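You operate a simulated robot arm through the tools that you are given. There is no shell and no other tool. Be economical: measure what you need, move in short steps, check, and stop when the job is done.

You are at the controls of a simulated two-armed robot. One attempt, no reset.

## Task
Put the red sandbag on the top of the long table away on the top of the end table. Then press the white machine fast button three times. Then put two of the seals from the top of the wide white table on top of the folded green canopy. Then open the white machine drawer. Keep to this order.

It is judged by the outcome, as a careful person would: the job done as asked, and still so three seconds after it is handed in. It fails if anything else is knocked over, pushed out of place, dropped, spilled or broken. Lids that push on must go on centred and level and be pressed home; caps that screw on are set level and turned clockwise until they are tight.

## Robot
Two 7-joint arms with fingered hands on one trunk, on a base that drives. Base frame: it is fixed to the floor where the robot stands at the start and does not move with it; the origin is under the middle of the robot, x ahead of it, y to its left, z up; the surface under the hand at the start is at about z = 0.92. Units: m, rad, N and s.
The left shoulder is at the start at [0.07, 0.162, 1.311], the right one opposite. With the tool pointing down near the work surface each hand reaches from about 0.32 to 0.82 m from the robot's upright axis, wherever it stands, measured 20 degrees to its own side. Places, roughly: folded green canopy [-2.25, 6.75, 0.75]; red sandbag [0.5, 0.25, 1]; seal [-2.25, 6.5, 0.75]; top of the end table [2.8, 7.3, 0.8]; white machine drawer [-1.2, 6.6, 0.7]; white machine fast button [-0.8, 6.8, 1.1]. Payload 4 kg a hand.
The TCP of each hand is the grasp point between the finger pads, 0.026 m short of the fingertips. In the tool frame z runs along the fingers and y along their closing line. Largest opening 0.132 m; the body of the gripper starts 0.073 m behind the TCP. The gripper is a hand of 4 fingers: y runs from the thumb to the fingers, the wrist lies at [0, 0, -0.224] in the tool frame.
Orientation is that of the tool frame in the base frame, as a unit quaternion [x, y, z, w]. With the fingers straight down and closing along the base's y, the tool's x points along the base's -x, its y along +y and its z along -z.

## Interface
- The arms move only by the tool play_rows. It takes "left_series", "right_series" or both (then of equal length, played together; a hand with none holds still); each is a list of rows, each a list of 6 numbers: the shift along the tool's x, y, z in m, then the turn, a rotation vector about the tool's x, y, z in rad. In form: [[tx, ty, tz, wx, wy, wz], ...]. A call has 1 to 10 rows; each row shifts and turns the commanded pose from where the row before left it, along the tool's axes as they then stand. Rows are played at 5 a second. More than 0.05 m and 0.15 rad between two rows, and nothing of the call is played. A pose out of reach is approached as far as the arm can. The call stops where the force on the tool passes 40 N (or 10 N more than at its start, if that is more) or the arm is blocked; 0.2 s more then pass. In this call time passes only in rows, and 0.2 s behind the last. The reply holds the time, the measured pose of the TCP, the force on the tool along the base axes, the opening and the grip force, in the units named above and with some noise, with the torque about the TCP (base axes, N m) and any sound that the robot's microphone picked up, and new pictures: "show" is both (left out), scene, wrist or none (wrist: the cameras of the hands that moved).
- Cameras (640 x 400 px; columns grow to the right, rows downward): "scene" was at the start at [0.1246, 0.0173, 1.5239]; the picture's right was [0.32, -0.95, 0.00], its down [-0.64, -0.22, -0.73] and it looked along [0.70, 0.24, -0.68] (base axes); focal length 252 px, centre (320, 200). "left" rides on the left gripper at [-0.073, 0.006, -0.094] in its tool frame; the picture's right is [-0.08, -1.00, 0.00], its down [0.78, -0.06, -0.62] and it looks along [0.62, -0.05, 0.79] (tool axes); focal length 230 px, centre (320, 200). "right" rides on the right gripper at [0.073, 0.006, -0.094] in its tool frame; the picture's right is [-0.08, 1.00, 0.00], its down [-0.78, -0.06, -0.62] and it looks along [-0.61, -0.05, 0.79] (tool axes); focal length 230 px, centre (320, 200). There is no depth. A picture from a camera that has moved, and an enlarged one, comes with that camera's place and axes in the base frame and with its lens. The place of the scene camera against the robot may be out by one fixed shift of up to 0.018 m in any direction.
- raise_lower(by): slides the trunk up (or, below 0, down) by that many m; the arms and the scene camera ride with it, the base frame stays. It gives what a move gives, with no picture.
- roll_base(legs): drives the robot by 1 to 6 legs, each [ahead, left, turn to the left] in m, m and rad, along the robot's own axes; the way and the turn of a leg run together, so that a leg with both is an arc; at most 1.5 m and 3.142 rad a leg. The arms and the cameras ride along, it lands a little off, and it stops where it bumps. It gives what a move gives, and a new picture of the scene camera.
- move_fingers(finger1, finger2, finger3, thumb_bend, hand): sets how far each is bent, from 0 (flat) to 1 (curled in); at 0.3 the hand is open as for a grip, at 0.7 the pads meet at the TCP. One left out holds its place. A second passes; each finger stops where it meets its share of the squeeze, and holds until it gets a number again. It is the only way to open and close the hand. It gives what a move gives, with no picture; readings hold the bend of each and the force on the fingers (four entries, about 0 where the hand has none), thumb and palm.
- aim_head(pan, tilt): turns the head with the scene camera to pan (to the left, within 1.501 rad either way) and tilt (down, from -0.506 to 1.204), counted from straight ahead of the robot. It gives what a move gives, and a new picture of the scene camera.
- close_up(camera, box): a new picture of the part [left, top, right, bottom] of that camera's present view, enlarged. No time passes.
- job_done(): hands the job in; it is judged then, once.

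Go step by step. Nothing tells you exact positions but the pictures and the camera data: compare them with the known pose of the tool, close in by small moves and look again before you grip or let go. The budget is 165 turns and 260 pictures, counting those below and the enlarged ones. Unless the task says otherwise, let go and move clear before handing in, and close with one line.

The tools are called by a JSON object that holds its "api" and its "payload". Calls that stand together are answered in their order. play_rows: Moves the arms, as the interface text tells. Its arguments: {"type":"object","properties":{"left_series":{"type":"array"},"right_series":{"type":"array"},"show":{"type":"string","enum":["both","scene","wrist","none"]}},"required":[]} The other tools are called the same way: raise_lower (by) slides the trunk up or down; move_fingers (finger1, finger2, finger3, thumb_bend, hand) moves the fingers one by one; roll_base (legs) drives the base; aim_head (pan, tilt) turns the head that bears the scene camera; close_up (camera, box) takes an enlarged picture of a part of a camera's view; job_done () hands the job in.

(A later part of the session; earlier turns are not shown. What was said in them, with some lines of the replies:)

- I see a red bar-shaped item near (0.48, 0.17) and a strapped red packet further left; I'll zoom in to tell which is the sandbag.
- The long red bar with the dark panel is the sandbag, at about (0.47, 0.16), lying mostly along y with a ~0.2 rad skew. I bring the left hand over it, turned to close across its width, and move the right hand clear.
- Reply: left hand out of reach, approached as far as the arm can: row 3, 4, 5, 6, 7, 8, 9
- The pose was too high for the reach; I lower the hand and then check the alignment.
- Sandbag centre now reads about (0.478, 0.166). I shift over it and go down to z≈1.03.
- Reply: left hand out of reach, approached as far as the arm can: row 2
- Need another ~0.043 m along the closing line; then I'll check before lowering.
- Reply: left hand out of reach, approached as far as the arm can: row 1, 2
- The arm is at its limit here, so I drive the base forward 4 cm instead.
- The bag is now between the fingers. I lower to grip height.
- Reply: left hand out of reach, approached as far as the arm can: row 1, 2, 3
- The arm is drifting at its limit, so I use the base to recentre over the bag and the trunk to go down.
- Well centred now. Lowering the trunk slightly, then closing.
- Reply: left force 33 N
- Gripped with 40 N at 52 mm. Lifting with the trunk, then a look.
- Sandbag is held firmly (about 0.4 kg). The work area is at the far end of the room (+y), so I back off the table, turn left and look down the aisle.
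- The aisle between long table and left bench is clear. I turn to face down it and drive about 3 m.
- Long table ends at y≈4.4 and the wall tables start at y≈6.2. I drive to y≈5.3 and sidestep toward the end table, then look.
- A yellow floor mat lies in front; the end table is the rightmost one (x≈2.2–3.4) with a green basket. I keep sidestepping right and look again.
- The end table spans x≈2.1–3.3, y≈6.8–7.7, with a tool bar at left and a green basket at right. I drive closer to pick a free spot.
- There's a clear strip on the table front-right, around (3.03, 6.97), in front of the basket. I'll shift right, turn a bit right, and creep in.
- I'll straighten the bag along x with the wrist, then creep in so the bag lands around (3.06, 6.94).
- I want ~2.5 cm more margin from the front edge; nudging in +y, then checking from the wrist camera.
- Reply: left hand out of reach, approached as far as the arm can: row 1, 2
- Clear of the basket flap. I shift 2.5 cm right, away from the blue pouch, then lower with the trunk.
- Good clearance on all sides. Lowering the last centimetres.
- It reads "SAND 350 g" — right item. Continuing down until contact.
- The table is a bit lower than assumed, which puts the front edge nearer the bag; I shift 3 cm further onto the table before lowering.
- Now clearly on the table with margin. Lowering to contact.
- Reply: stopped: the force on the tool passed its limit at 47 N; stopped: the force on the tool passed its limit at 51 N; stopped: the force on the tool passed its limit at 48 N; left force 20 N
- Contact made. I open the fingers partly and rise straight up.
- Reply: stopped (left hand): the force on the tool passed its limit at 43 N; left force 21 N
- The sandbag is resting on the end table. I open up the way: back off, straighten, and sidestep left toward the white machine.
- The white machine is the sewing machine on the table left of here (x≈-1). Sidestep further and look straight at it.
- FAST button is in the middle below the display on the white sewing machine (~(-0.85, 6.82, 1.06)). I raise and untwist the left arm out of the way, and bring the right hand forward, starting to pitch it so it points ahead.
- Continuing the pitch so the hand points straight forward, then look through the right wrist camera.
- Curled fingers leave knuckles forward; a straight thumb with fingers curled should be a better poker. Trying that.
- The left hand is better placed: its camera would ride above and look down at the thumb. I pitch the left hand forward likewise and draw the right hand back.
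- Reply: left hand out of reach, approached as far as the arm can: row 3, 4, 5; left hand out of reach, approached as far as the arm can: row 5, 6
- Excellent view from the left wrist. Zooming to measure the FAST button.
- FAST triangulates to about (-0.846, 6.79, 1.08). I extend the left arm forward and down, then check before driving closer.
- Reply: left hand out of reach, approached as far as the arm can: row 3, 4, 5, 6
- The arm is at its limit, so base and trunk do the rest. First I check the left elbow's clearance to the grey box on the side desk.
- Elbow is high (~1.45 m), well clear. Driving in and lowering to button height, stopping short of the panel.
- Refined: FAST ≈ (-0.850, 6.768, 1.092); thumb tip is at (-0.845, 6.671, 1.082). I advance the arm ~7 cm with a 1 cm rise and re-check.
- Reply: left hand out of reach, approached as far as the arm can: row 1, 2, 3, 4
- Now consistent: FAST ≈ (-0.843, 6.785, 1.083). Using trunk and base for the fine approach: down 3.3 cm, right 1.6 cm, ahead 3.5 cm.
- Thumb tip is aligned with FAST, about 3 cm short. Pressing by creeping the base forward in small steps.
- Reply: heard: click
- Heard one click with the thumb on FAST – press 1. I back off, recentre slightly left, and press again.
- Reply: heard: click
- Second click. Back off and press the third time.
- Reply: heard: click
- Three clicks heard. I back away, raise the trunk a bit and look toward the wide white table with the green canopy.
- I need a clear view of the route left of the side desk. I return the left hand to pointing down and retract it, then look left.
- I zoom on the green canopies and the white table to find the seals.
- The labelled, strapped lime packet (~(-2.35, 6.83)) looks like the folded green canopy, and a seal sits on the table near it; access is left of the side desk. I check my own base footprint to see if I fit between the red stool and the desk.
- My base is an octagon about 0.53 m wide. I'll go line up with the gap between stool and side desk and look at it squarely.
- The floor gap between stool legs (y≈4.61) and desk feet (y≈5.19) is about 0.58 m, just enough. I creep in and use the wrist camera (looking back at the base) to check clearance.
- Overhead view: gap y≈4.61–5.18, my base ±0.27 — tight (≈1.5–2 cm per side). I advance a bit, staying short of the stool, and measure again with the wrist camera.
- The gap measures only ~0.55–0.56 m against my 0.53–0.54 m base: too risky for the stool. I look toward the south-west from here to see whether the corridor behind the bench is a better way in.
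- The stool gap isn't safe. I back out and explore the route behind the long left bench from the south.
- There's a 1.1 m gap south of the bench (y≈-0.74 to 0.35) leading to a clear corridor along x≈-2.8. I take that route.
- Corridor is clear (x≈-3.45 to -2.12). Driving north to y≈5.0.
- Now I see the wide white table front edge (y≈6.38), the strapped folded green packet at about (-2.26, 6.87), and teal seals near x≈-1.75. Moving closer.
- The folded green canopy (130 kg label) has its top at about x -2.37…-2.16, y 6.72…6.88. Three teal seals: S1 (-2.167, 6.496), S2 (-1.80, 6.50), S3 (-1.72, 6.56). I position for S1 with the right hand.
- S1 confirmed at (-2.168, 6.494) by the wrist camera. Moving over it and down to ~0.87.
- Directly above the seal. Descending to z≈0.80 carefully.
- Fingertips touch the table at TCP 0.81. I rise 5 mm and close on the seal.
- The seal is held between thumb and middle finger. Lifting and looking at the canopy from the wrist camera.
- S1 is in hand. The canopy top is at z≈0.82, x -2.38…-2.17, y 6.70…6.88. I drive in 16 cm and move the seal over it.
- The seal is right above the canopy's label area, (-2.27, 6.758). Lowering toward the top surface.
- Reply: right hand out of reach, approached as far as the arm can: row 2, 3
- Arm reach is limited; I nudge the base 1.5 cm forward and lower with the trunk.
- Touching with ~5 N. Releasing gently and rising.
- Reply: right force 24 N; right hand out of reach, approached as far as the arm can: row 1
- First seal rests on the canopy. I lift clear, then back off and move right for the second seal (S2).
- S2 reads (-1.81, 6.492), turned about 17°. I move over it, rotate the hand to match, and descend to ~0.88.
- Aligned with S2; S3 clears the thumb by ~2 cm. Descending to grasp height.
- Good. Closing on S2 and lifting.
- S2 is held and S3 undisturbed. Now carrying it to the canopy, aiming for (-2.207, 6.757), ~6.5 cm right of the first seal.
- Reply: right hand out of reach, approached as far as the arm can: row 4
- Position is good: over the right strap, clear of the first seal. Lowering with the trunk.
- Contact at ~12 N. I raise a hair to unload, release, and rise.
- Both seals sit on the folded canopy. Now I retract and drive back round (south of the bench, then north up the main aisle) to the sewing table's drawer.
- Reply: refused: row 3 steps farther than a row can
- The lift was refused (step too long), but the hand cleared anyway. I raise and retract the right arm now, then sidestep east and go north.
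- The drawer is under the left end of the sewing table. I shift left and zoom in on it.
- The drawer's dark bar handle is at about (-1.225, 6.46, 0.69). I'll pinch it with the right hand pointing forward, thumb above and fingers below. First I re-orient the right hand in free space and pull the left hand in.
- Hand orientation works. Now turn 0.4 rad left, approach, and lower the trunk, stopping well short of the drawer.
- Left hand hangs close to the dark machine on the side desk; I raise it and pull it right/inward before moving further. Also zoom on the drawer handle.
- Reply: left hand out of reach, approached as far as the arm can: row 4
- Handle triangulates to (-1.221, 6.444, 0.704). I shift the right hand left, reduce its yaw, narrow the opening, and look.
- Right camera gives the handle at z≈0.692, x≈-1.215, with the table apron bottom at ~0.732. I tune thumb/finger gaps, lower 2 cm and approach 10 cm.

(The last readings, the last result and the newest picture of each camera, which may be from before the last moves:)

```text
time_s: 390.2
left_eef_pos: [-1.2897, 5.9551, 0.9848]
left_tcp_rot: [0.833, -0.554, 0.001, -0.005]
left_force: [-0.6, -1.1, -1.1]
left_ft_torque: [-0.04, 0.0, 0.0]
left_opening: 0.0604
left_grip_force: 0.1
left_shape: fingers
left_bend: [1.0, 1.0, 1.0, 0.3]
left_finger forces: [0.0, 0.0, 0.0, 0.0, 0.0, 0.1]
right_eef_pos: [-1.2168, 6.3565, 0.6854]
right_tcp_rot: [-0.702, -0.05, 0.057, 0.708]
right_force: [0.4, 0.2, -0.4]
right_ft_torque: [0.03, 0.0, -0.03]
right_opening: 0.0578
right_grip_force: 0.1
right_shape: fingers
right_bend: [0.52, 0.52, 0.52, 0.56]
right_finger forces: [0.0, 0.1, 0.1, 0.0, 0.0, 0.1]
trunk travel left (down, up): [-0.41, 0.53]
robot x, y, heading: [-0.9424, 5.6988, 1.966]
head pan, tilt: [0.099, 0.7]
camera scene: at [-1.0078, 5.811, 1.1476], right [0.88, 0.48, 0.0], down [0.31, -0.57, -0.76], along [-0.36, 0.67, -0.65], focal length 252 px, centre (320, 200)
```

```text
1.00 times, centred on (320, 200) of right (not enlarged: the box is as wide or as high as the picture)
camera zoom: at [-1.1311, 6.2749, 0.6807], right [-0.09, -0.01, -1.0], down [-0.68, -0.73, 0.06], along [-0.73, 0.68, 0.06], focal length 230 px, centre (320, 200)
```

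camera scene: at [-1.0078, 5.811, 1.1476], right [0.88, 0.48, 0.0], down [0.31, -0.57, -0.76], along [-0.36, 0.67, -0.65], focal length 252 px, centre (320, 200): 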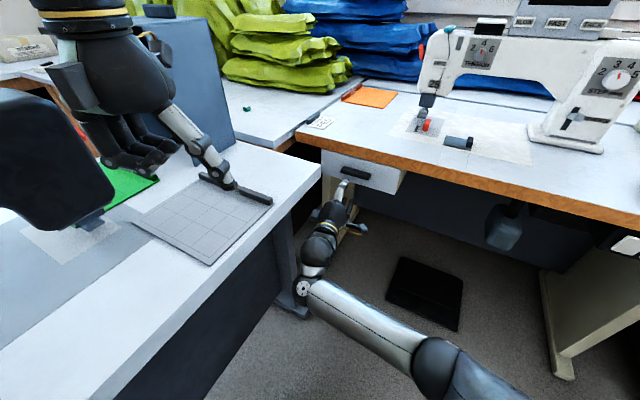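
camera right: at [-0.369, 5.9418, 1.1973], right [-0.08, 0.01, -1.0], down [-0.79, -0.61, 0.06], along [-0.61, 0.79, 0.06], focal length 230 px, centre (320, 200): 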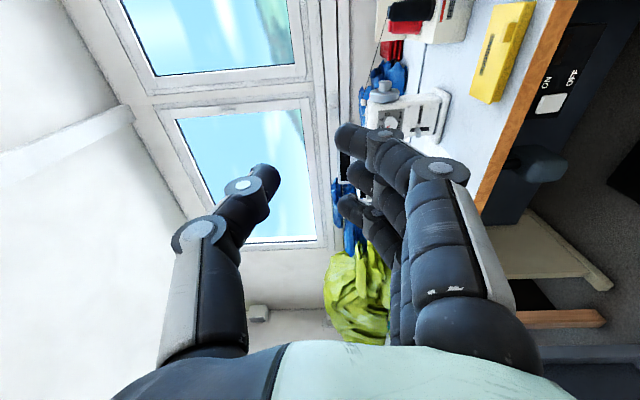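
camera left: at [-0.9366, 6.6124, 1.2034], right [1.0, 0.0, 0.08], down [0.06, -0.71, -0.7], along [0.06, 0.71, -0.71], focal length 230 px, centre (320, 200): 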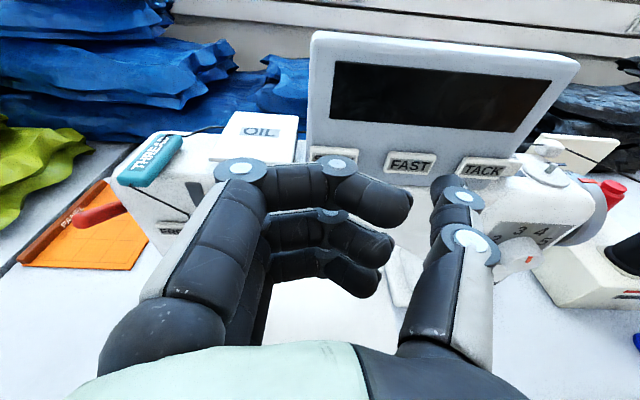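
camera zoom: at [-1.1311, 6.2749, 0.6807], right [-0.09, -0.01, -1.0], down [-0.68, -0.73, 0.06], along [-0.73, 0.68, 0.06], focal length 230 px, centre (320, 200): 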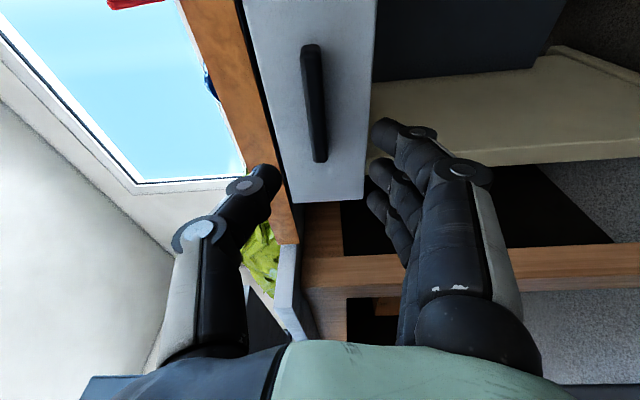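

Refined handle: centre ≈ (-1.23, 6.48, 0.693). Advancing 7 cm more.

{"api": "roll_base", "payload": {"legs": [[0.067, -0.019, 0]]}}

{"api": "close_up", "payload": {"camera": "right", "box": [0, 0, 640, 400]}}

{"api": "close_up", "payload": {"camera": "scene", "box": [270, 120, 430, 220]}}

```text
time_s: 391.2
left_eef_pos: [-1.2999, 6.023, 0.986]
left_tcp_rot: [0.833, -0.554, 0.001, -0.004]
left_force: [0.1, 0.4, 0.0]
left_ft_torque: [0.01, -0.01, -0.02]
left_opening: 0.0607
left_grip_force: 0.0
left_shape: fingers
left_bend: [1.0, 1.0, 1.0, 0.3]
left_finger forces: [0.0, 0.1, 0.0, 0.0, 0.0, 0.0]
right_eef_pos: [-1.2248, 6.4259, 0.6855]
right_tcp_rot: [-0.703, -0.05, 0.057, 0.707]
right_force: [0.0, 0.6, -0.2]
right_ft_torque: [-0.01, 0.01, 0.0]
right_opening: 0.0577
right_grip_force: 0.1
right_shape: fingers
right_bend: [0.52, 0.52, 0.52, 0.56]
right_finger forces: [0.0, 0.0, 0.1, 0.0, 0.0, 0.1]
trunk travel left (down, up): [-0.41, 0.53]
robot x, y, heading: [-0.9513, 5.7667, 1.961]
head pan, tilt: [0.099, 0.7]
camera scene: at [-1.0164, 5.88, 1.1476], right [0.88, 0.48, 0.0], down [0.31, -0.57, -0.76], along [-0.36, 0.67, -0.65], focal length 252 px, centre (320, 200)
```

scene: 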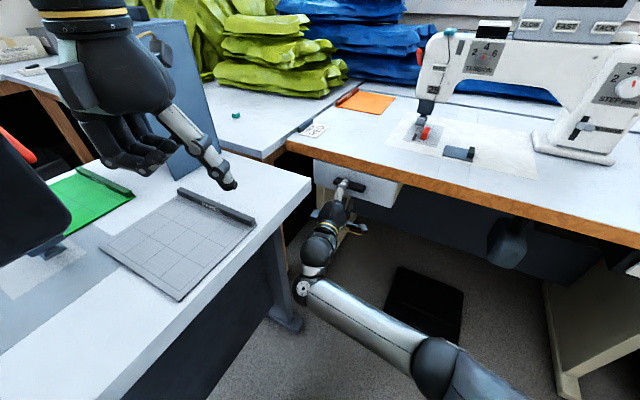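

```text
1.00 times, centred on (320, 200) of right (not enlarged: the box is as wide or as high as the picture)
camera zoom: at [-1.1395, 6.3438, 0.6805], right [-0.09, -0.01, -1.0], down [-0.68, -0.73, 0.06], along [-0.73, 0.68, 0.06], focal length 230 px, centre (320, 200)
```

zoom: 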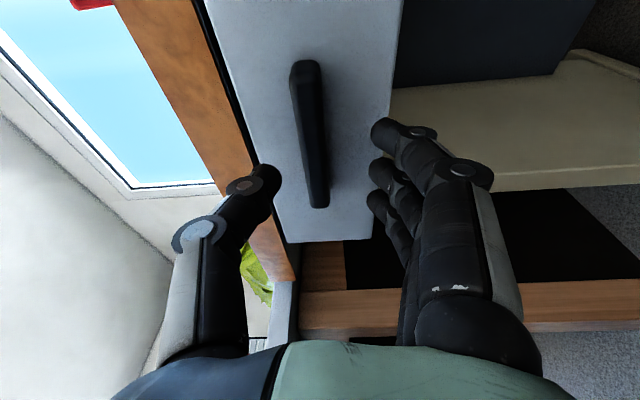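

```text
4.00 times, centred on (350, 170) of scene
camera zoom: at [-1.0164, 5.88, 1.1476], right [0.88, 0.48, 0.0], down [0.31, -0.57, -0.76], along [-0.36, 0.67, -0.65], focal length 1007 px, centre (200, 320)
```

zoom: 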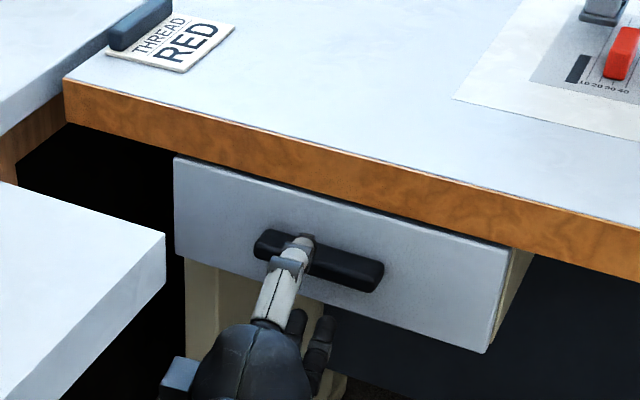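

Thumb is just above the bar, fingers below. Advancing the last ~2.6 cm, then closing.

{"api": "roll_base", "payload": {"legs": [[0.024, -0.014, 0]]}}

{"api": "close_up", "payload": {"camera": "right", "box": [160, 40, 480, 260]}}

```text
time_s: 392.1
left_eef_pos: [-1.294, 6.0498, 0.9867]
left_tcp_rot: [0.832, -0.554, 0.0, -0.005]
left_force: [0.1, 0.1, -0.6]
left_ft_torque: [0.01, 0.02, -0.01]
left_opening: 0.0608
left_grip_force: 0.0
left_shape: fingers
left_bend: [1.0, 1.0, 1.0, 0.3]
left_finger forces: [0.0, 0.0, 0.0, 0.1, 0.0, 0.0]
right_eef_pos: [-1.2224, 6.452, 0.687]
right_tcp_rot: [-0.702, -0.051, 0.058, 0.708]
right_force: [2.1, -10.2, -0.3]
right_ft_torque: [-0.37, -0.03, -0.3]
right_opening: 0.0561
right_grip_force: 5.4
right_shape: fingers
right_bend: [0.56, 0.52, 0.52, 0.56]
right_finger forces: [11.4, 0.0, 0.0, 0.0, 0.1, 0.0]
trunk travel left (down, up): [-0.41, 0.53]
robot x, y, heading: [-0.9472, 5.7944, 1.966]
head pan, tilt: [0.099, 0.7]
camera scene: at [-1.0122, 5.906, 1.1477], right [0.88, 0.48, 0.0], down [0.31, -0.57, -0.76], along [-0.36, 0.67, -0.64], focal length 252 px, centre (320, 200)
```

scene: 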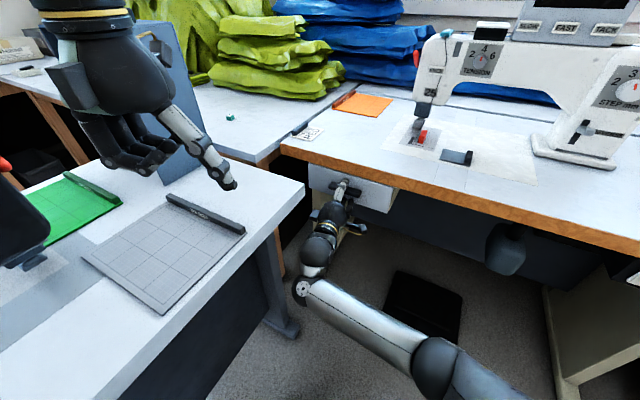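

```text
1.82 times, centred on (320, 150) of right
camera zoom: at [-1.1362, 6.3698, 0.6812], right [-0.09, 0.0, -1.0], down [-0.68, -0.73, 0.06], along [-0.73, 0.68, 0.06], focal length 418 px, centre (320, 291)
```

zoom: 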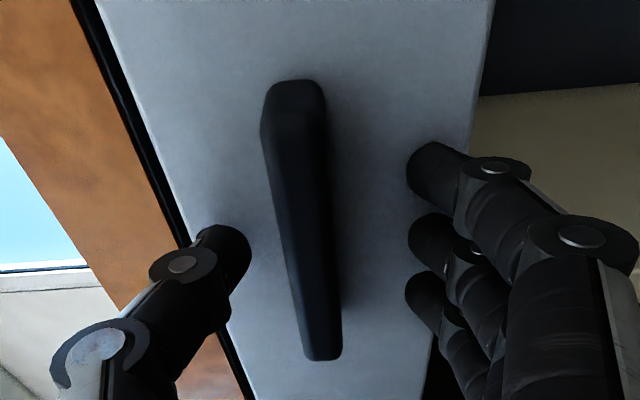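

Fingertip touches the drawer face – right depth. I back off 3 mm and close on the bar.

{"api": "roll_base", "payload": {"legs": [[-0.004, 0.002, 0]]}}

{"api": "move_fingers", "payload": {"hand": "right", "finger1": 0.75, "finger2": 0.75, "finger3": 0.75, "thumb_bend": 0.72}}

{"api": "close_up", "payload": {"camera": "right", "box": [160, 40, 480, 260]}}

```text
time_s: 392.8
left_eef_pos: [-1.2952, 6.0453, 0.9863]
left_tcp_rot: [0.833, -0.554, 0.0, -0.005]
left_force: [-0.1, 0.4, 0.6]
left_ft_torque: [-0.01, 0.02, 0.02]
left_opening: 0.0607
left_grip_force: 0.0
left_shape: fingers
left_bend: [1.0, 1.0, 1.0, 0.3]
left_finger forces: [0.0, 0.0, 0.1, 0.0, 0.0, 0.0]
right_eef_pos: [-1.2227, 6.4473, 0.6862]
right_tcp_rot: [-0.702, -0.051, 0.057, 0.708]
right_force: [-0.7, 0.1, -0.2]
right_ft_torque: [0.0, 0.02, -0.02]
right_opening: 0.0577
right_grip_force: 0.1
right_shape: fingers
right_bend: [0.52, 0.52, 0.52, 0.56]
right_finger forces: [0.0, 0.1, 0.0, 0.1, 0.1, 0.1]
trunk travel left (down, up): [-0.41, 0.53]
robot x, y, heading: [-0.9499, 5.7951, 1.969]
head pan, tilt: [0.099, 0.7]
camera scene: at [-1.0131, 5.9013, 1.1477], right [0.88, 0.48, 0.0], down [0.31, -0.57, -0.76], along [-0.36, 0.67, -0.64], focal length 252 px, centre (320, 200)
```

scene: 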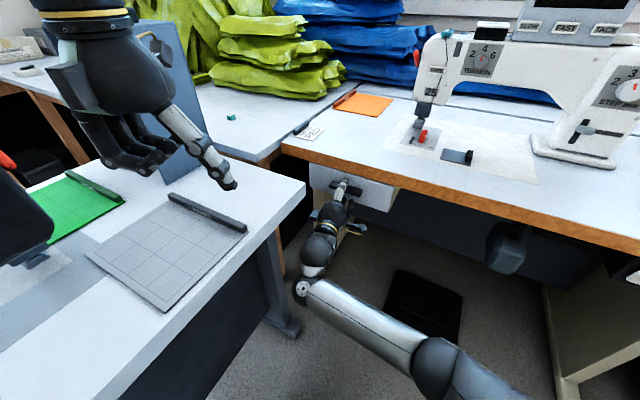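

```text
time_s: 393.8
left_eef_pos: [-1.2959, 6.0466, 0.9851]
left_tcp_rot: [0.832, -0.554, 0.002, -0.005]
left_force: [0.4, -0.4, 0.0]
left_ft_torque: [0.02, -0.01, -0.03]
left_opening: 0.0608
left_grip_force: 0.1
left_shape: fingers
left_bend: [1.0, 1.0, 1.0, 0.3]
left_finger forces: [0.0, 0.0, 0.0, 0.0, 0.0, 0.1]
right_eef_pos: [-1.2227, 6.4456, 0.6862]
right_tcp_rot: [-0.702, -0.052, 0.057, 0.708]
right_force: [-1.5, 0.2, -3.5]
right_ft_torque: [0.08, 0.02, 0.05]
right_opening: 0.0216
right_grip_force: 15.5
right_shape: fingers
right_bend: [0.72, 0.72, 0.72, 0.68]
right_finger forces: [5.4, 5.6, 5.7, 0.0, 13.6, 0.0]
trunk travel left (down, up): [-0.41, 0.53]
robot x, y, heading: [-0.9493, 5.7875, 1.967]
head pan, tilt: [0.099, 0.7]
```

```text
1.82 times, centred on (320, 150) of right
camera zoom: at [-1.1372, 6.3654, 0.6809], right [-0.09, 0.0, -1.0], down [-0.68, -0.73, 0.06], along [-0.73, 0.68, 0.06], focal length 418 px, centre (320, 291)
```

zoom: 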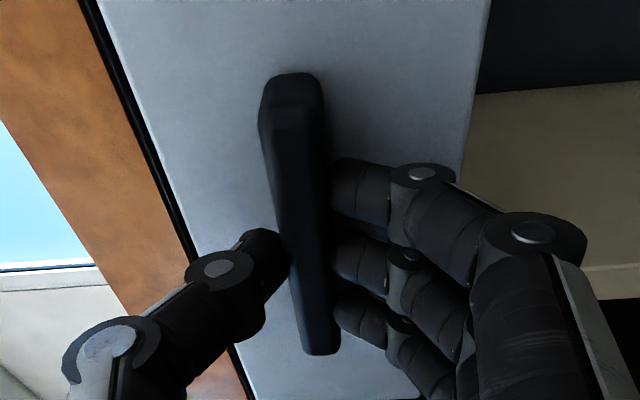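

Bar gripped with 15 N. Tightening slightly and pulling straight back (world −y) 6 cm first.

{"api": "move_fingers", "payload": {"hand": "right", "finger1": 0.9, "finger2": 0.9, "finger3": 0.9, "thumb_bend": 0.85}}

{"api": "roll_base", "payload": {"legs": [[-0.055, 0.023, 0]]}}

{"api": "close_up", "payload": {"camera": "right", "box": [0, 0, 640, 400]}}

```text
time_s: 394.8
left_eef_pos: [-1.2957, 6.045, 0.9864]
left_tcp_rot: [0.832, -0.554, 0.001, -0.004]
left_force: [0.5, -1.2, -0.3]
left_ft_torque: [0.0, 0.02, 0.06]
left_opening: 0.0607
left_grip_force: 0.1
left_shape: fingers
left_bend: [1.0, 1.0, 1.0, 0.3]
left_finger forces: [0.0, 0.0, 0.1, 0.0, 0.1, 0.1]
right_eef_pos: [-1.2229, 6.4462, 0.6866]
right_tcp_rot: [-0.702, -0.052, 0.058, 0.708]
right_force: [-3.4, 1.5, -2.5]
right_ft_torque: [0.01, 0.01, 0.07]
right_opening: 0.0207
right_grip_force: 32.0
right_shape: fingers
right_bend: [0.72, 0.72, 0.72, 0.68]
right_finger forces: [11.1, 11.2, 11.2, 0.1, 30.8, 0.0]
trunk travel left (down, up): [-0.41, 0.53]
robot x, y, heading: [-0.9493, 5.7901, 1.973]
head pan, tilt: [0.099, 0.7]
```

```text
time_s: 395.8
left_eef_pos: [-1.2957, 5.9845, 0.9851]
left_tcp_rot: [0.832, -0.554, 0.001, -0.005]
left_force: [0.2, 0.0, 0.3]
left_ft_torque: [0.01, -0.01, -0.03]
left_opening: 0.0608
left_grip_force: 0.1
left_shape: fingers
left_bend: [1.0, 1.0, 1.0, 0.3]
left_finger forces: [0.0, 0.1, 0.0, 0.0, 0.0, 0.0]
right_eef_pos: [-1.2233, 6.386, 0.6874]
right_tcp_rot: [-0.702, -0.052, 0.057, 0.708]
right_force: [-4.8, 0.7, -5.2]
right_ft_torque: [-0.1, -0.02, 0.04]
right_opening: 0.0207
right_grip_force: 31.8
right_shape: fingers
right_bend: [0.72, 0.72, 0.72, 0.69]
right_finger forces: [11.5, 11.4, 11.6, 0.0, 29.6, 0.0]
trunk travel left (down, up): [-0.41, 0.53]
robot x, y, heading: [-0.9439, 5.7287, 1.964]
head pan, tilt: [0.099, 0.7]
camera scene: at [-1.0139, 5.8416, 1.1477], right [0.88, 0.48, 0.0], down [0.31, -0.57, -0.76], along [-0.36, 0.67, -0.64], focal length 252 px, centre (320, 200)
```

scene: 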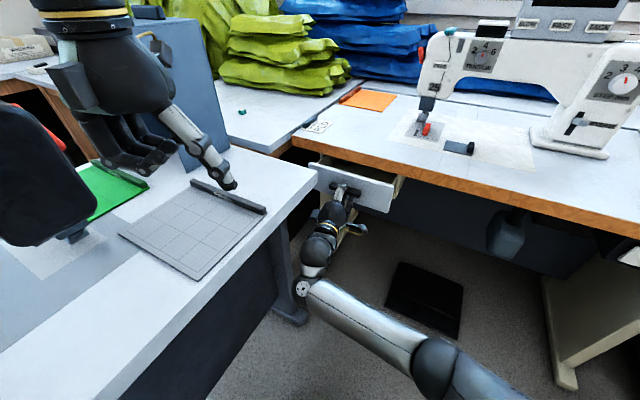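

```text
1.00 times, centred on (320, 200) of right (not enlarged: the box is as wide or as high as the picture)
camera zoom: at [-1.1372, 6.3057, 0.6811], right [-0.09, 0.0, -1.0], down [-0.68, -0.73, 0.06], along [-0.73, 0.68, 0.06], focal length 230 px, centre (320, 200)
```

zoom: 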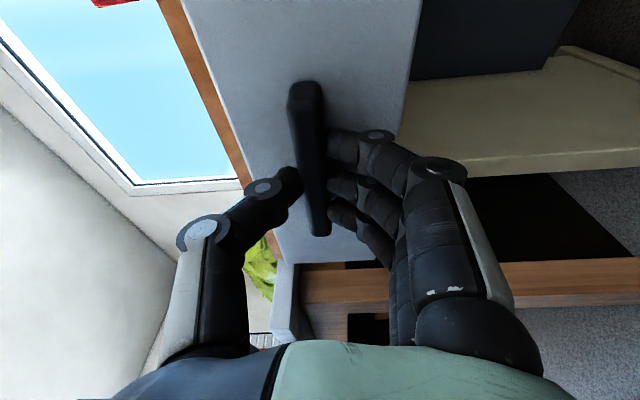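

The drawer is sliding. I check its left corner against the side desk before pulling further.

{"api": "close_up", "payload": {"camera": "scene", "box": [240, 120, 440, 245]}}

```text
3.20 times, centred on (340, 182) of scene
camera zoom: at [-1.0139, 5.8416, 1.1477], right [0.88, 0.48, 0.0], down [0.31, -0.57, -0.76], along [-0.36, 0.67, -0.64], focal length 805 px, centre (256, 256)
```

zoom: 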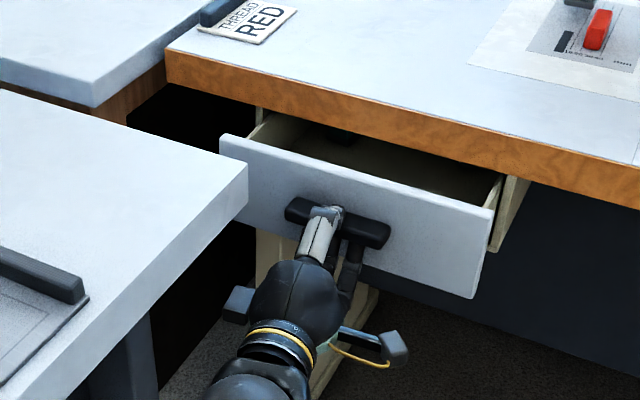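

The drawer's left end overlaps the side desk's corner in plan; it seems to pass just below the desk top. I pull gently in small steps, watching forces.

{"api": "roll_base", "payload": {"legs": [[-0.046, 0.019, 0]]}}

{"api": "close_up", "payload": {"camera": "scene", "box": [240, 120, 440, 245]}}

```text
time_s: 396.7
left_eef_pos: [-1.2952, 5.9351, 0.9855]
left_tcp_rot: [0.833, -0.554, 0.002, -0.005]
left_force: [-0.7, 0.1, 0.0]
left_ft_torque: [-0.01, -0.03, 0.0]
left_opening: 0.0605
left_grip_force: 0.1
left_shape: fingers
left_bend: [1.0, 1.0, 1.0, 0.3]
left_finger forces: [0.1, 0.0, 0.0, 0.0, 0.0, 0.1]
right_eef_pos: [-1.2235, 6.3364, 0.687]
right_tcp_rot: [-0.702, -0.051, 0.056, 0.708]
right_force: [-4.8, 0.4, -3.4]
right_ft_torque: [-0.08, -0.02, 0.07]
right_opening: 0.0206
right_grip_force: 32.0
right_shape: fingers
right_bend: [0.72, 0.72, 0.72, 0.69]
right_finger forces: [11.1, 11.1, 11.2, 0.0, 29.3, 0.0]
trunk travel left (down, up): [-0.41, 0.53]
robot x, y, heading: [-0.948, 5.6829, 1.967]
head pan, tilt: [0.099, 0.7]
camera scene: at [-1.0136, 5.7913, 1.1477], right [0.88, 0.48, 0.0], down [0.31, -0.57, -0.76], along [-0.36, 0.67, -0.64], focal length 252 px, centre (320, 200)
```

scene: 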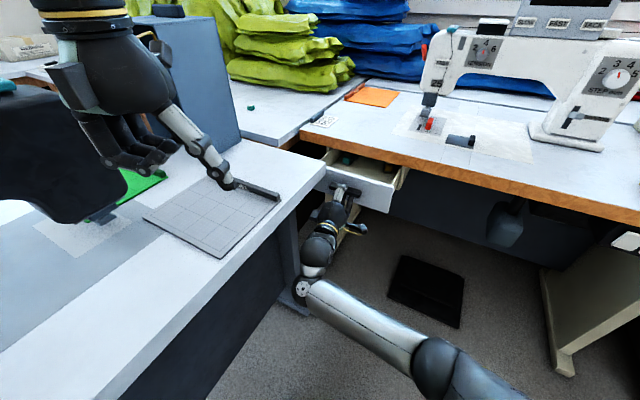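

```text
3.20 times, centred on (340, 182) of scene
camera zoom: at [-1.0136, 5.7913, 1.1477], right [0.88, 0.48, 0.0], down [0.31, -0.57, -0.76], along [-0.36, 0.67, -0.64], focal length 805 px, centre (256, 256)
```

zoom: 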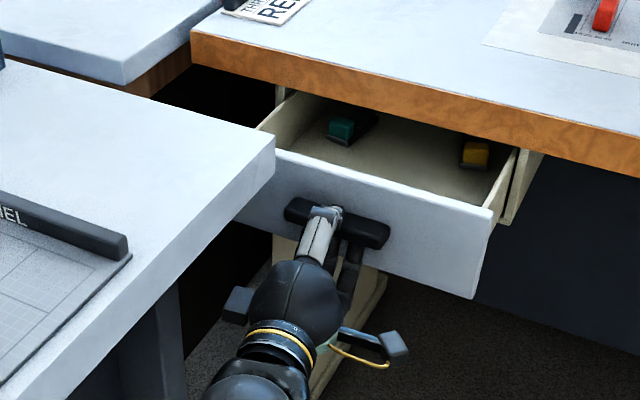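

{"api": "roll_base", "payload": {"legs": [[-0.032, 0.0135, 0]]}}

{"api": "close_up", "payload": {"camera": "scene", "box": [240, 120, 440, 245]}}

{"api": "close_up", "payload": {"camera": "right", "box": [0, 0, 640, 400]}}

```text
time_s: 397.5
left_eef_pos: [-1.2969, 5.9006, 0.9857]
left_tcp_rot: [0.832, -0.554, 0.001, -0.005]
left_force: [-0.9, 0.9, 0.7]
left_ft_torque: [-0.01, -0.02, -0.01]
left_opening: 0.0606
left_grip_force: 0.0
left_shape: fingers
left_bend: [1.0, 1.0, 1.0, 0.3]
left_finger forces: [0.0, 0.0, 0.0, 0.0, 0.0, 0.0]
right_eef_pos: [-1.2223, 6.3032, 0.6863]
right_tcp_rot: [-0.702, -0.052, 0.057, 0.708]
right_force: [-2.2, 0.3, -3.0]
right_ft_torque: [-0.02, -0.03, 0.02]
right_opening: 0.0204
right_grip_force: 31.0
right_shape: fingers
right_bend: [0.72, 0.72, 0.72, 0.69]
right_finger forces: [10.8, 10.8, 10.9, 0.1, 29.7, 0.1]
trunk travel left (down, up): [-0.41, 0.53]
robot x, y, heading: [-0.9454, 5.6499, 1.966]
head pan, tilt: [0.099, 0.7]
camera scene: at [-1.0134, 5.7566, 1.1478], right [0.88, 0.48, 0.0], down [0.31, -0.57, -0.77], along [-0.36, 0.67, -0.64], focal length 252 px, centre (320, 200)
```

scene: 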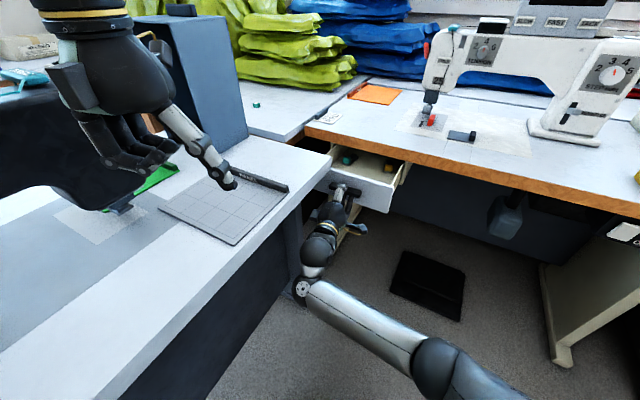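

```text
3.20 times, centred on (340, 182) of scene
camera zoom: at [-1.0134, 5.7566, 1.1478], right [0.88, 0.48, 0.0], down [0.31, -0.57, -0.77], along [-0.36, 0.67, -0.64], focal length 805 px, centre (256, 256)
```

zoom: 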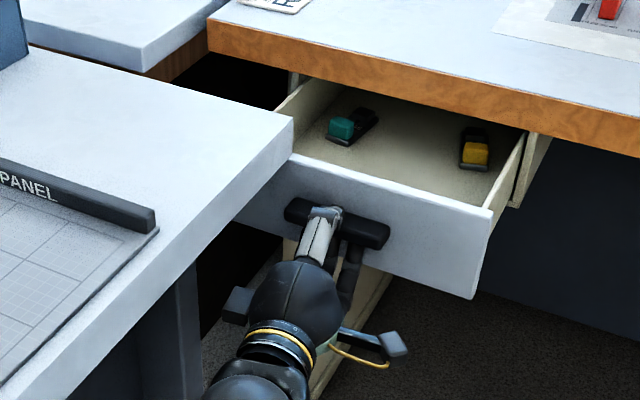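

```text
1.00 times, centred on (320, 200) of right (not enlarged: the box is as wide or as high as the picture)
camera zoom: at [-1.1372, 6.2206, 0.6807], right [-0.08, -0.01, -1.0], down [-0.68, -0.73, 0.06], along [-0.73, 0.68, 0.06], focal length 230 px, centre (320, 200)
```

zoom: 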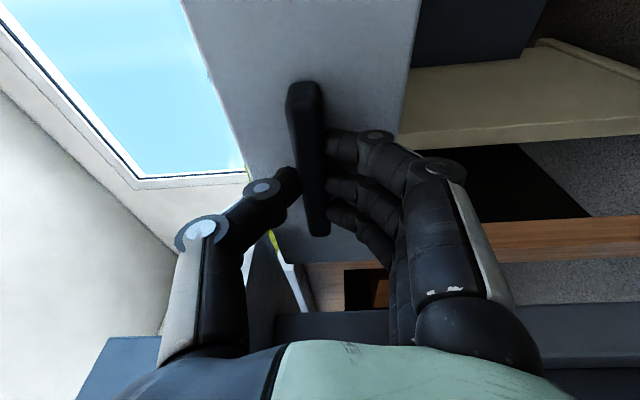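

Open ~14 cm with low force. Trying a little further, carefully.

{"api": "roll_base", "payload": {"legs": [[-0.023, 0.0095, 0]]}}

{"api": "roll_base", "payload": {"legs": [[-0.023, 0.0095, 0]]}}

{"api": "close_up", "payload": {"camera": "scene", "box": [240, 120, 440, 245]}}

```text
time_s: 398.4
left_eef_pos: [-1.2952, 5.8752, 0.9848]
left_tcp_rot: [0.832, -0.555, 0.001, -0.005]
left_force: [-0.4, -0.9, -0.1]
left_ft_torque: [0.0, -0.02, 0.02]
left_opening: 0.0604
left_grip_force: 0.1
left_shape: fingers
left_bend: [1.0, 1.0, 1.0, 0.3]
left_finger forces: [0.1, 0.0, 0.1, 0.0, 0.1, 0.1]
right_eef_pos: [-1.2236, 6.2781, 0.6859]
right_tcp_rot: [-0.704, -0.052, 0.057, 0.706]
right_force: [-1.5, 0.9, -1.8]
right_ft_torque: [0.01, -0.01, 0.01]
right_opening: 0.0207
right_grip_force: 31.3
right_shape: fingers
right_bend: [0.73, 0.72, 0.72, 0.69]
right_finger forces: [10.6, 10.6, 10.6, 0.0, 30.3, 0.0]
trunk travel left (down, up): [-0.41, 0.53]
robot x, y, heading: [-0.9497, 5.6215, 1.969]
head pan, tilt: [0.099, 0.7]
camera scene: at [-1.0131, 5.7317, 1.1478], right [0.88, 0.48, 0.0], down [0.31, -0.57, -0.77], along [-0.36, 0.67, -0.64], focal length 252 px, centre (320, 200)
```

scene: 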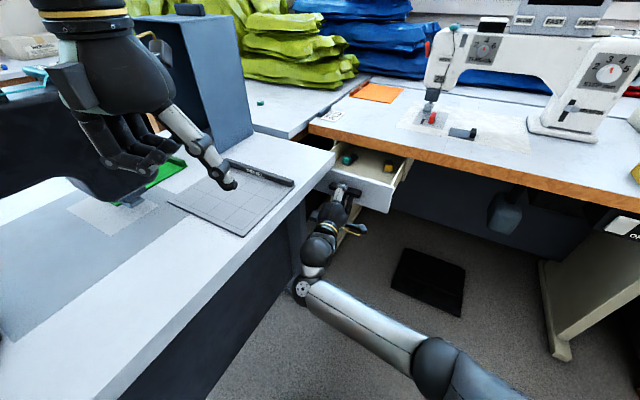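

```text
time_s: 399.2
left_eef_pos: [-1.2945, 5.8519, 0.9851]
left_tcp_rot: [0.832, -0.555, 0.0, -0.005]
left_force: [-0.7, -0.3, 0.7]
left_ft_torque: [0.03, -0.02, 0.01]
left_opening: 0.0606
left_grip_force: 0.0
left_shape: fingers
left_bend: [1.0, 1.0, 1.0, 0.3]
left_finger forces: [0.0, 0.0, 0.0, 0.1, 0.1, 0.0]
right_eef_pos: [-1.2229, 6.2519, 0.6862]
right_tcp_rot: [-0.704, -0.052, 0.057, 0.706]
right_force: [-1.4, 0.7, 0.3]
right_ft_torque: [0.05, -0.01, 0.02]
right_opening: 0.0208
right_grip_force: 30.9
right_shape: fingers
right_bend: [0.73, 0.72, 0.72, 0.69]
right_finger forces: [10.4, 10.4, 10.5, 0.1, 30.7, 0.0]
trunk travel left (down, up): [-0.41, 0.53]
robot x, y, heading: [-0.9453, 5.5919, 1.968]
head pan, tilt: [0.099, 0.7]
camera scene: at [-1.0129, 5.7068, 1.1478], right [0.88, 0.48, 0.0], down [0.31, -0.57, -0.77], along [-0.36, 0.67, -0.64], focal length 252 px, centre (320, 200)
```

scene: 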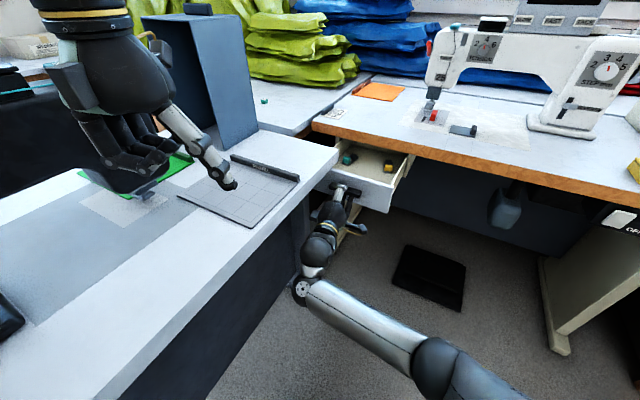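

```text
3.20 times, centred on (340, 182) of scene
camera zoom: at [-1.0129, 5.7068, 1.1478], right [0.88, 0.48, 0.0], down [0.31, -0.57, -0.77], along [-0.36, 0.67, -0.64], focal length 805 px, centre (256, 256)
```

zoom: 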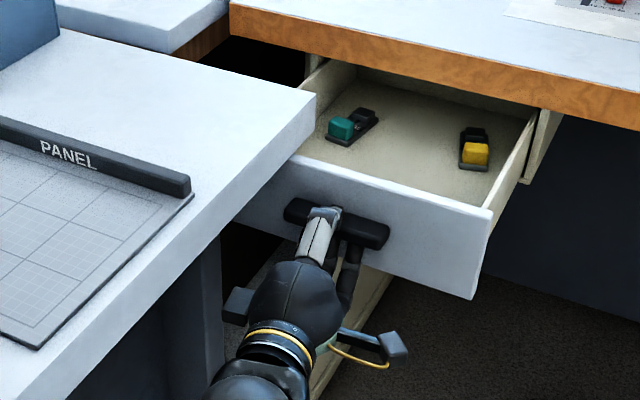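

About 19 cm open and the back panel of the drawer is showing. One more small pull to see whether it's at its stop.

{"api": "roll_base", "payload": {"legs": [[-0.018, 0.0075, 0]]}}

{"api": "close_up", "payload": {"camera": "scene", "box": [240, 120, 440, 245]}}

{"api": "close_up", "payload": {"camera": "right", "box": [0, 0, 640, 400]}}

```text
time_s: 399.9
left_eef_pos: [-1.2949, 5.8324, 0.9866]
left_tcp_rot: [0.832, -0.554, 0.0, -0.006]
left_force: [0.7, 0.0, 0.2]
left_ft_torque: [0.02, -0.02, 0.03]
left_opening: 0.0603
left_grip_force: 0.1
left_shape: fingers
left_bend: [1.0, 1.0, 1.0, 0.3]
left_finger forces: [0.0, 0.1, 0.1, 0.0, 0.0, 0.0]
right_eef_pos: [-1.222, 6.2331, 0.6863]
right_tcp_rot: [-0.704, -0.052, 0.058, 0.706]
right_force: [-0.7, 0.6, 0.9]
right_ft_torque: [0.02, 0.0, 0.0]
right_opening: 0.0204
right_grip_force: 31.6
right_shape: fingers
right_bend: [0.73, 0.72, 0.72, 0.69]
right_finger forces: [10.3, 10.2, 10.2, 0.0, 31.3, 0.1]
trunk travel left (down, up): [-0.41, 0.53]
robot x, y, heading: [-0.9496, 5.5776, 1.967]
head pan, tilt: [0.099, 0.7]
camera scene: at [-1.0127, 5.6877, 1.1478], right [0.88, 0.48, 0.0], down [0.31, -0.57, -0.77], along [-0.36, 0.67, -0.64], focal length 252 px, centre (320, 200)
```

scene: 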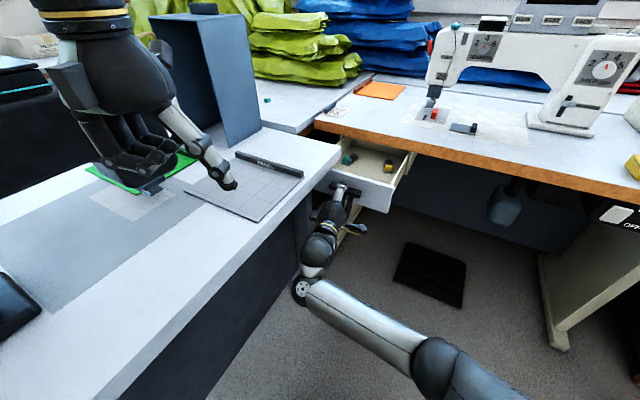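

```text
3.20 times, centred on (340, 182) of scene
camera zoom: at [-1.0127, 5.6877, 1.1478], right [0.88, 0.48, 0.0], down [0.31, -0.57, -0.77], along [-0.36, 0.67, -0.64], focal length 805 px, centre (256, 256)
```

zoom: 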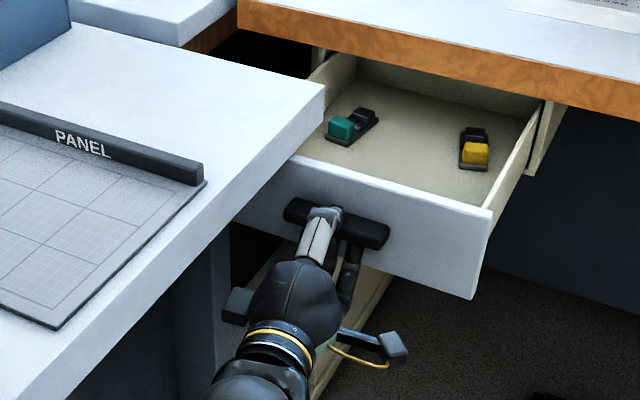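

```text
1.00 times, centred on (320, 200) of right (not enlarged: the box is as wide or as high as the picture)
camera zoom: at [-1.1371, 6.1514, 0.6805], right [-0.08, -0.01, -1.0], down [-0.68, -0.73, 0.06], along [-0.73, 0.68, 0.06], focal length 230 px, centre (320, 200)
```

zoom: 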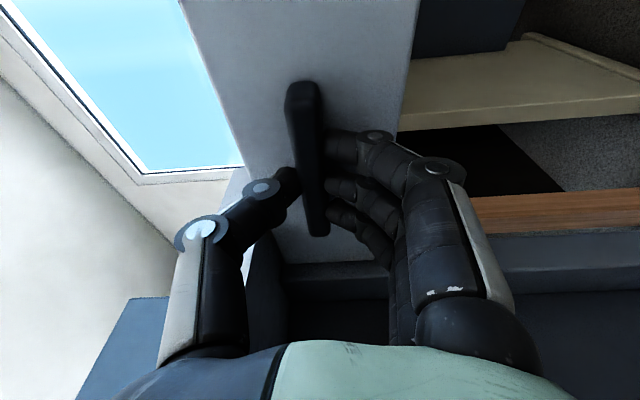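

Open about 21 cm and the drawer's back panel is at the table edge – that's fully open without pulling it out. I release and withdraw the hand with the arm.

{"api": "move_fingers", "payload": {"hand": "right", "finger1": 0.5, "finger2": 0.5, "finger3": 0.5, "thumb_bend": 0.5}}

{"api": "play_rows", "payload": {"right_series": [[0, 0, -0.02, 0, 0, 0], [0, 0, -0.03, 0, 0, 0], [0, 0, -0.04, 0, 0, 0], [0, 0, -0.04, 0, 0, 0]], "show": "both"}}

```text
time_s: 400.9
left_eef_pos: [-1.2941, 5.8325, 0.9866]
left_tcp_rot: [0.832, -0.554, 0.002, -0.005]
left_force: [0.2, 0.9, -0.2]
left_ft_torque: [0.0, -0.01, -0.01]
left_opening: 0.0604
left_grip_force: 0.1
left_shape: fingers
left_bend: [1.0, 1.0, 1.0, 0.3]
left_finger forces: [0.1, 0.0, 0.0, 0.1, 0.0, 0.0]
right_eef_pos: [-1.2227, 6.2333, 0.6856]
right_tcp_rot: [-0.704, -0.053, 0.057, 0.706]
right_force: [0.0, -0.2, 0.0]
right_ft_torque: [0.03, 0.03, 0.02]
right_opening: 0.0697
right_grip_force: 0.1
right_shape: fingers
right_bend: [0.5, 0.5, 0.5, 0.5]
right_finger forces: [0.0, 0.0, 0.1, 0.0, 0.0, 0.0]
trunk travel left (down, up): [-0.41, 0.53]
robot x, y, heading: [-0.9481, 5.5767, 1.966]
head pan, tilt: [0.099, 0.7]
```

```text
time_s: 401.9
left_eef_pos: [-1.2953, 5.8323, 0.9857]
left_tcp_rot: [0.832, -0.554, 0.002, -0.005]
left_force: [-0.2, 0.0, 0.5]
left_ft_torque: [-0.01, 0.04, 0.02]
left_opening: 0.0608
left_grip_force: 0.1
left_shape: fingers
left_bend: [1.0, 1.0, 1.0, 0.3]
left_finger forces: [0.0, 0.1, 0.0, 0.1, 0.0, 0.1]
right_eef_pos: [-1.2331, 6.1579, 0.6354]
right_tcp_rot: [-0.703, -0.052, 0.059, 0.707]
right_force: [0.2, -1.4, 0.3]
right_ft_torque: [-0.03, -0.02, -0.02]
right_opening: 0.07
right_grip_force: 0.0
right_shape: fingers
right_bend: [0.5, 0.5, 0.5, 0.5]
right_finger forces: [0.0, 0.0, 0.1, 0.0, 0.0, 0.0]
right hand out of reach, approached as far as the arm can: row 2, 3, 4
trunk travel left (down, up): [-0.41, 0.53]
robot x, y, heading: [-0.9462, 5.574, 1.966]
head pan, tilt: [0.099, 0.7]
camera scene: at [-1.0127, 5.6882, 1.1478], right [0.88, 0.48, 0.0], down [0.31, -0.57, -0.76], along [-0.36, 0.67, -0.64], focal length 252 px, centre (320, 200)
camera right: at [-1.1474, 6.0762, 0.63], right [-0.09, -0.01, -1.0], down [-0.68, -0.73, 0.06], along [-0.73, 0.68, 0.06], focal length 230 px, centre (320, 200)
```

scene: 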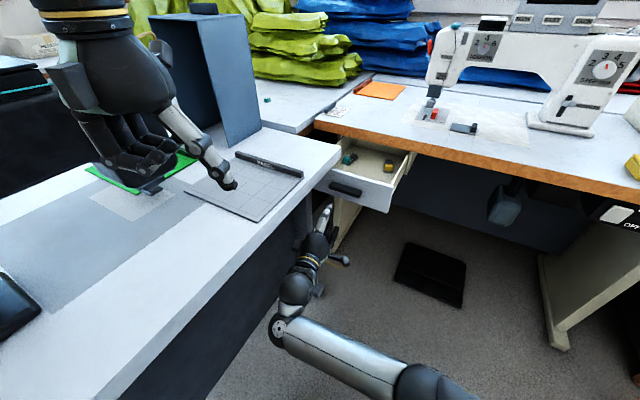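
right: 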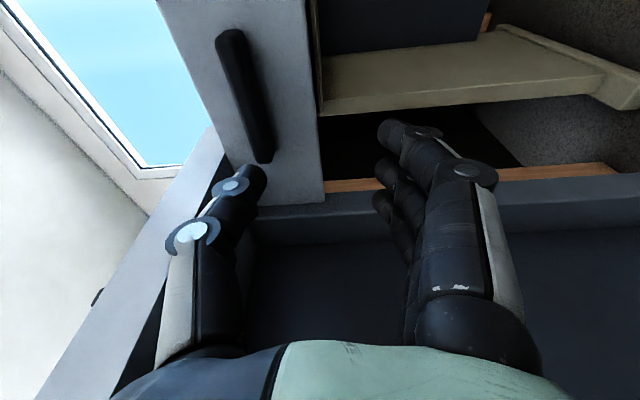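

The hand is clear of the handle. I drive away to the right and back, then verify the drawer.

{"api": "roll_base", "payload": {"legs": [[-0.138, 0.02, 0], [-0.15, -0.2, 0]]}}

{"api": "close_up", "payload": {"camera": "scene", "box": [200, 60, 480, 240]}}

```text
time_s: 404.7
left_eef_pos: [-1.0165, 5.6384, 0.9857]
left_tcp_rot: [0.832, -0.555, 0.0, -0.005]
left_force: [0.2, 0.5, -0.2]
left_ft_torque: [0.0, 0.03, 0.0]
left_opening: 0.0604
left_grip_force: 0.1
left_shape: fingers
left_bend: [1.0, 1.0, 1.0, 0.3]
left_finger forces: [0.0, 0.0, 0.0, 0.0, 0.1, 0.1]
right_eef_pos: [-0.9537, 5.9628, 0.6358]
right_tcp_rot: [-0.702, -0.051, 0.059, 0.707]
right_force: [0.0, 0.5, -0.1]
right_ft_torque: [-0.01, -0.02, 0.04]
right_opening: 0.0698
right_grip_force: 0.1
right_shape: fingers
right_bend: [0.5, 0.5, 0.5, 0.5]
right_finger forces: [0.0, 0.0, 0.0, 0.0, 0.0, 0.1]
trunk travel left (down, up): [-0.41, 0.53]
robot x, y, heading: [-0.6709, 5.384, 1.966]
head pan, tilt: [0.099, 0.7]
camera scene: at [-0.7336, 5.494, 1.1478], right [0.88, 0.47, 0.0], down [0.3, -0.57, -0.77], along [-0.36, 0.67, -0.64], focal length 252 px, centre (320, 200)
```

scene: 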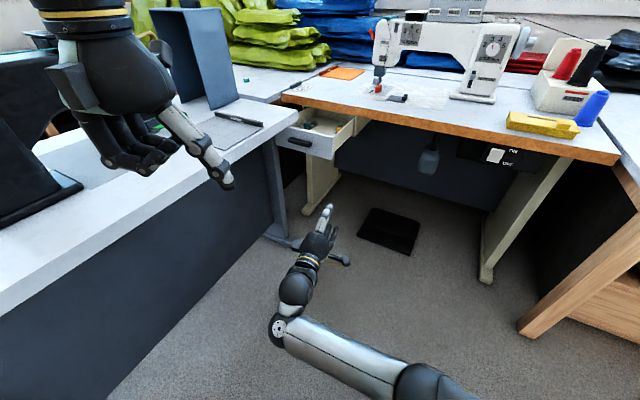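

```text
2.22 times, centred on (340, 150) of scene
camera zoom: at [-0.7336, 5.494, 1.1478], right [0.88, 0.47, 0.0], down [0.3, -0.57, -0.77], along [-0.36, 0.67, -0.64], focal length 559 px, centre (276, 311)
```

zoom: 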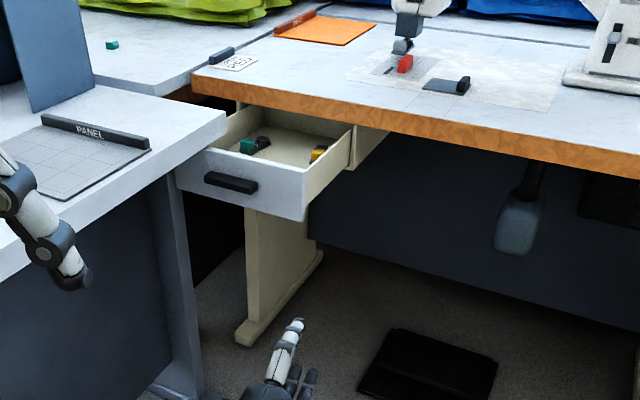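

The drawer stands open, and nothing around it has moved. All four steps are complete and in order, so I'm handing in.

{"api": "job_done", "payload": {}}

```text
The job is handed in.
```

I put the red sandbag on the end table, pressed FAST three times (a click each time), set two seals on the folded green canopy, and opened the white machine drawer about 21 cm, in that order.
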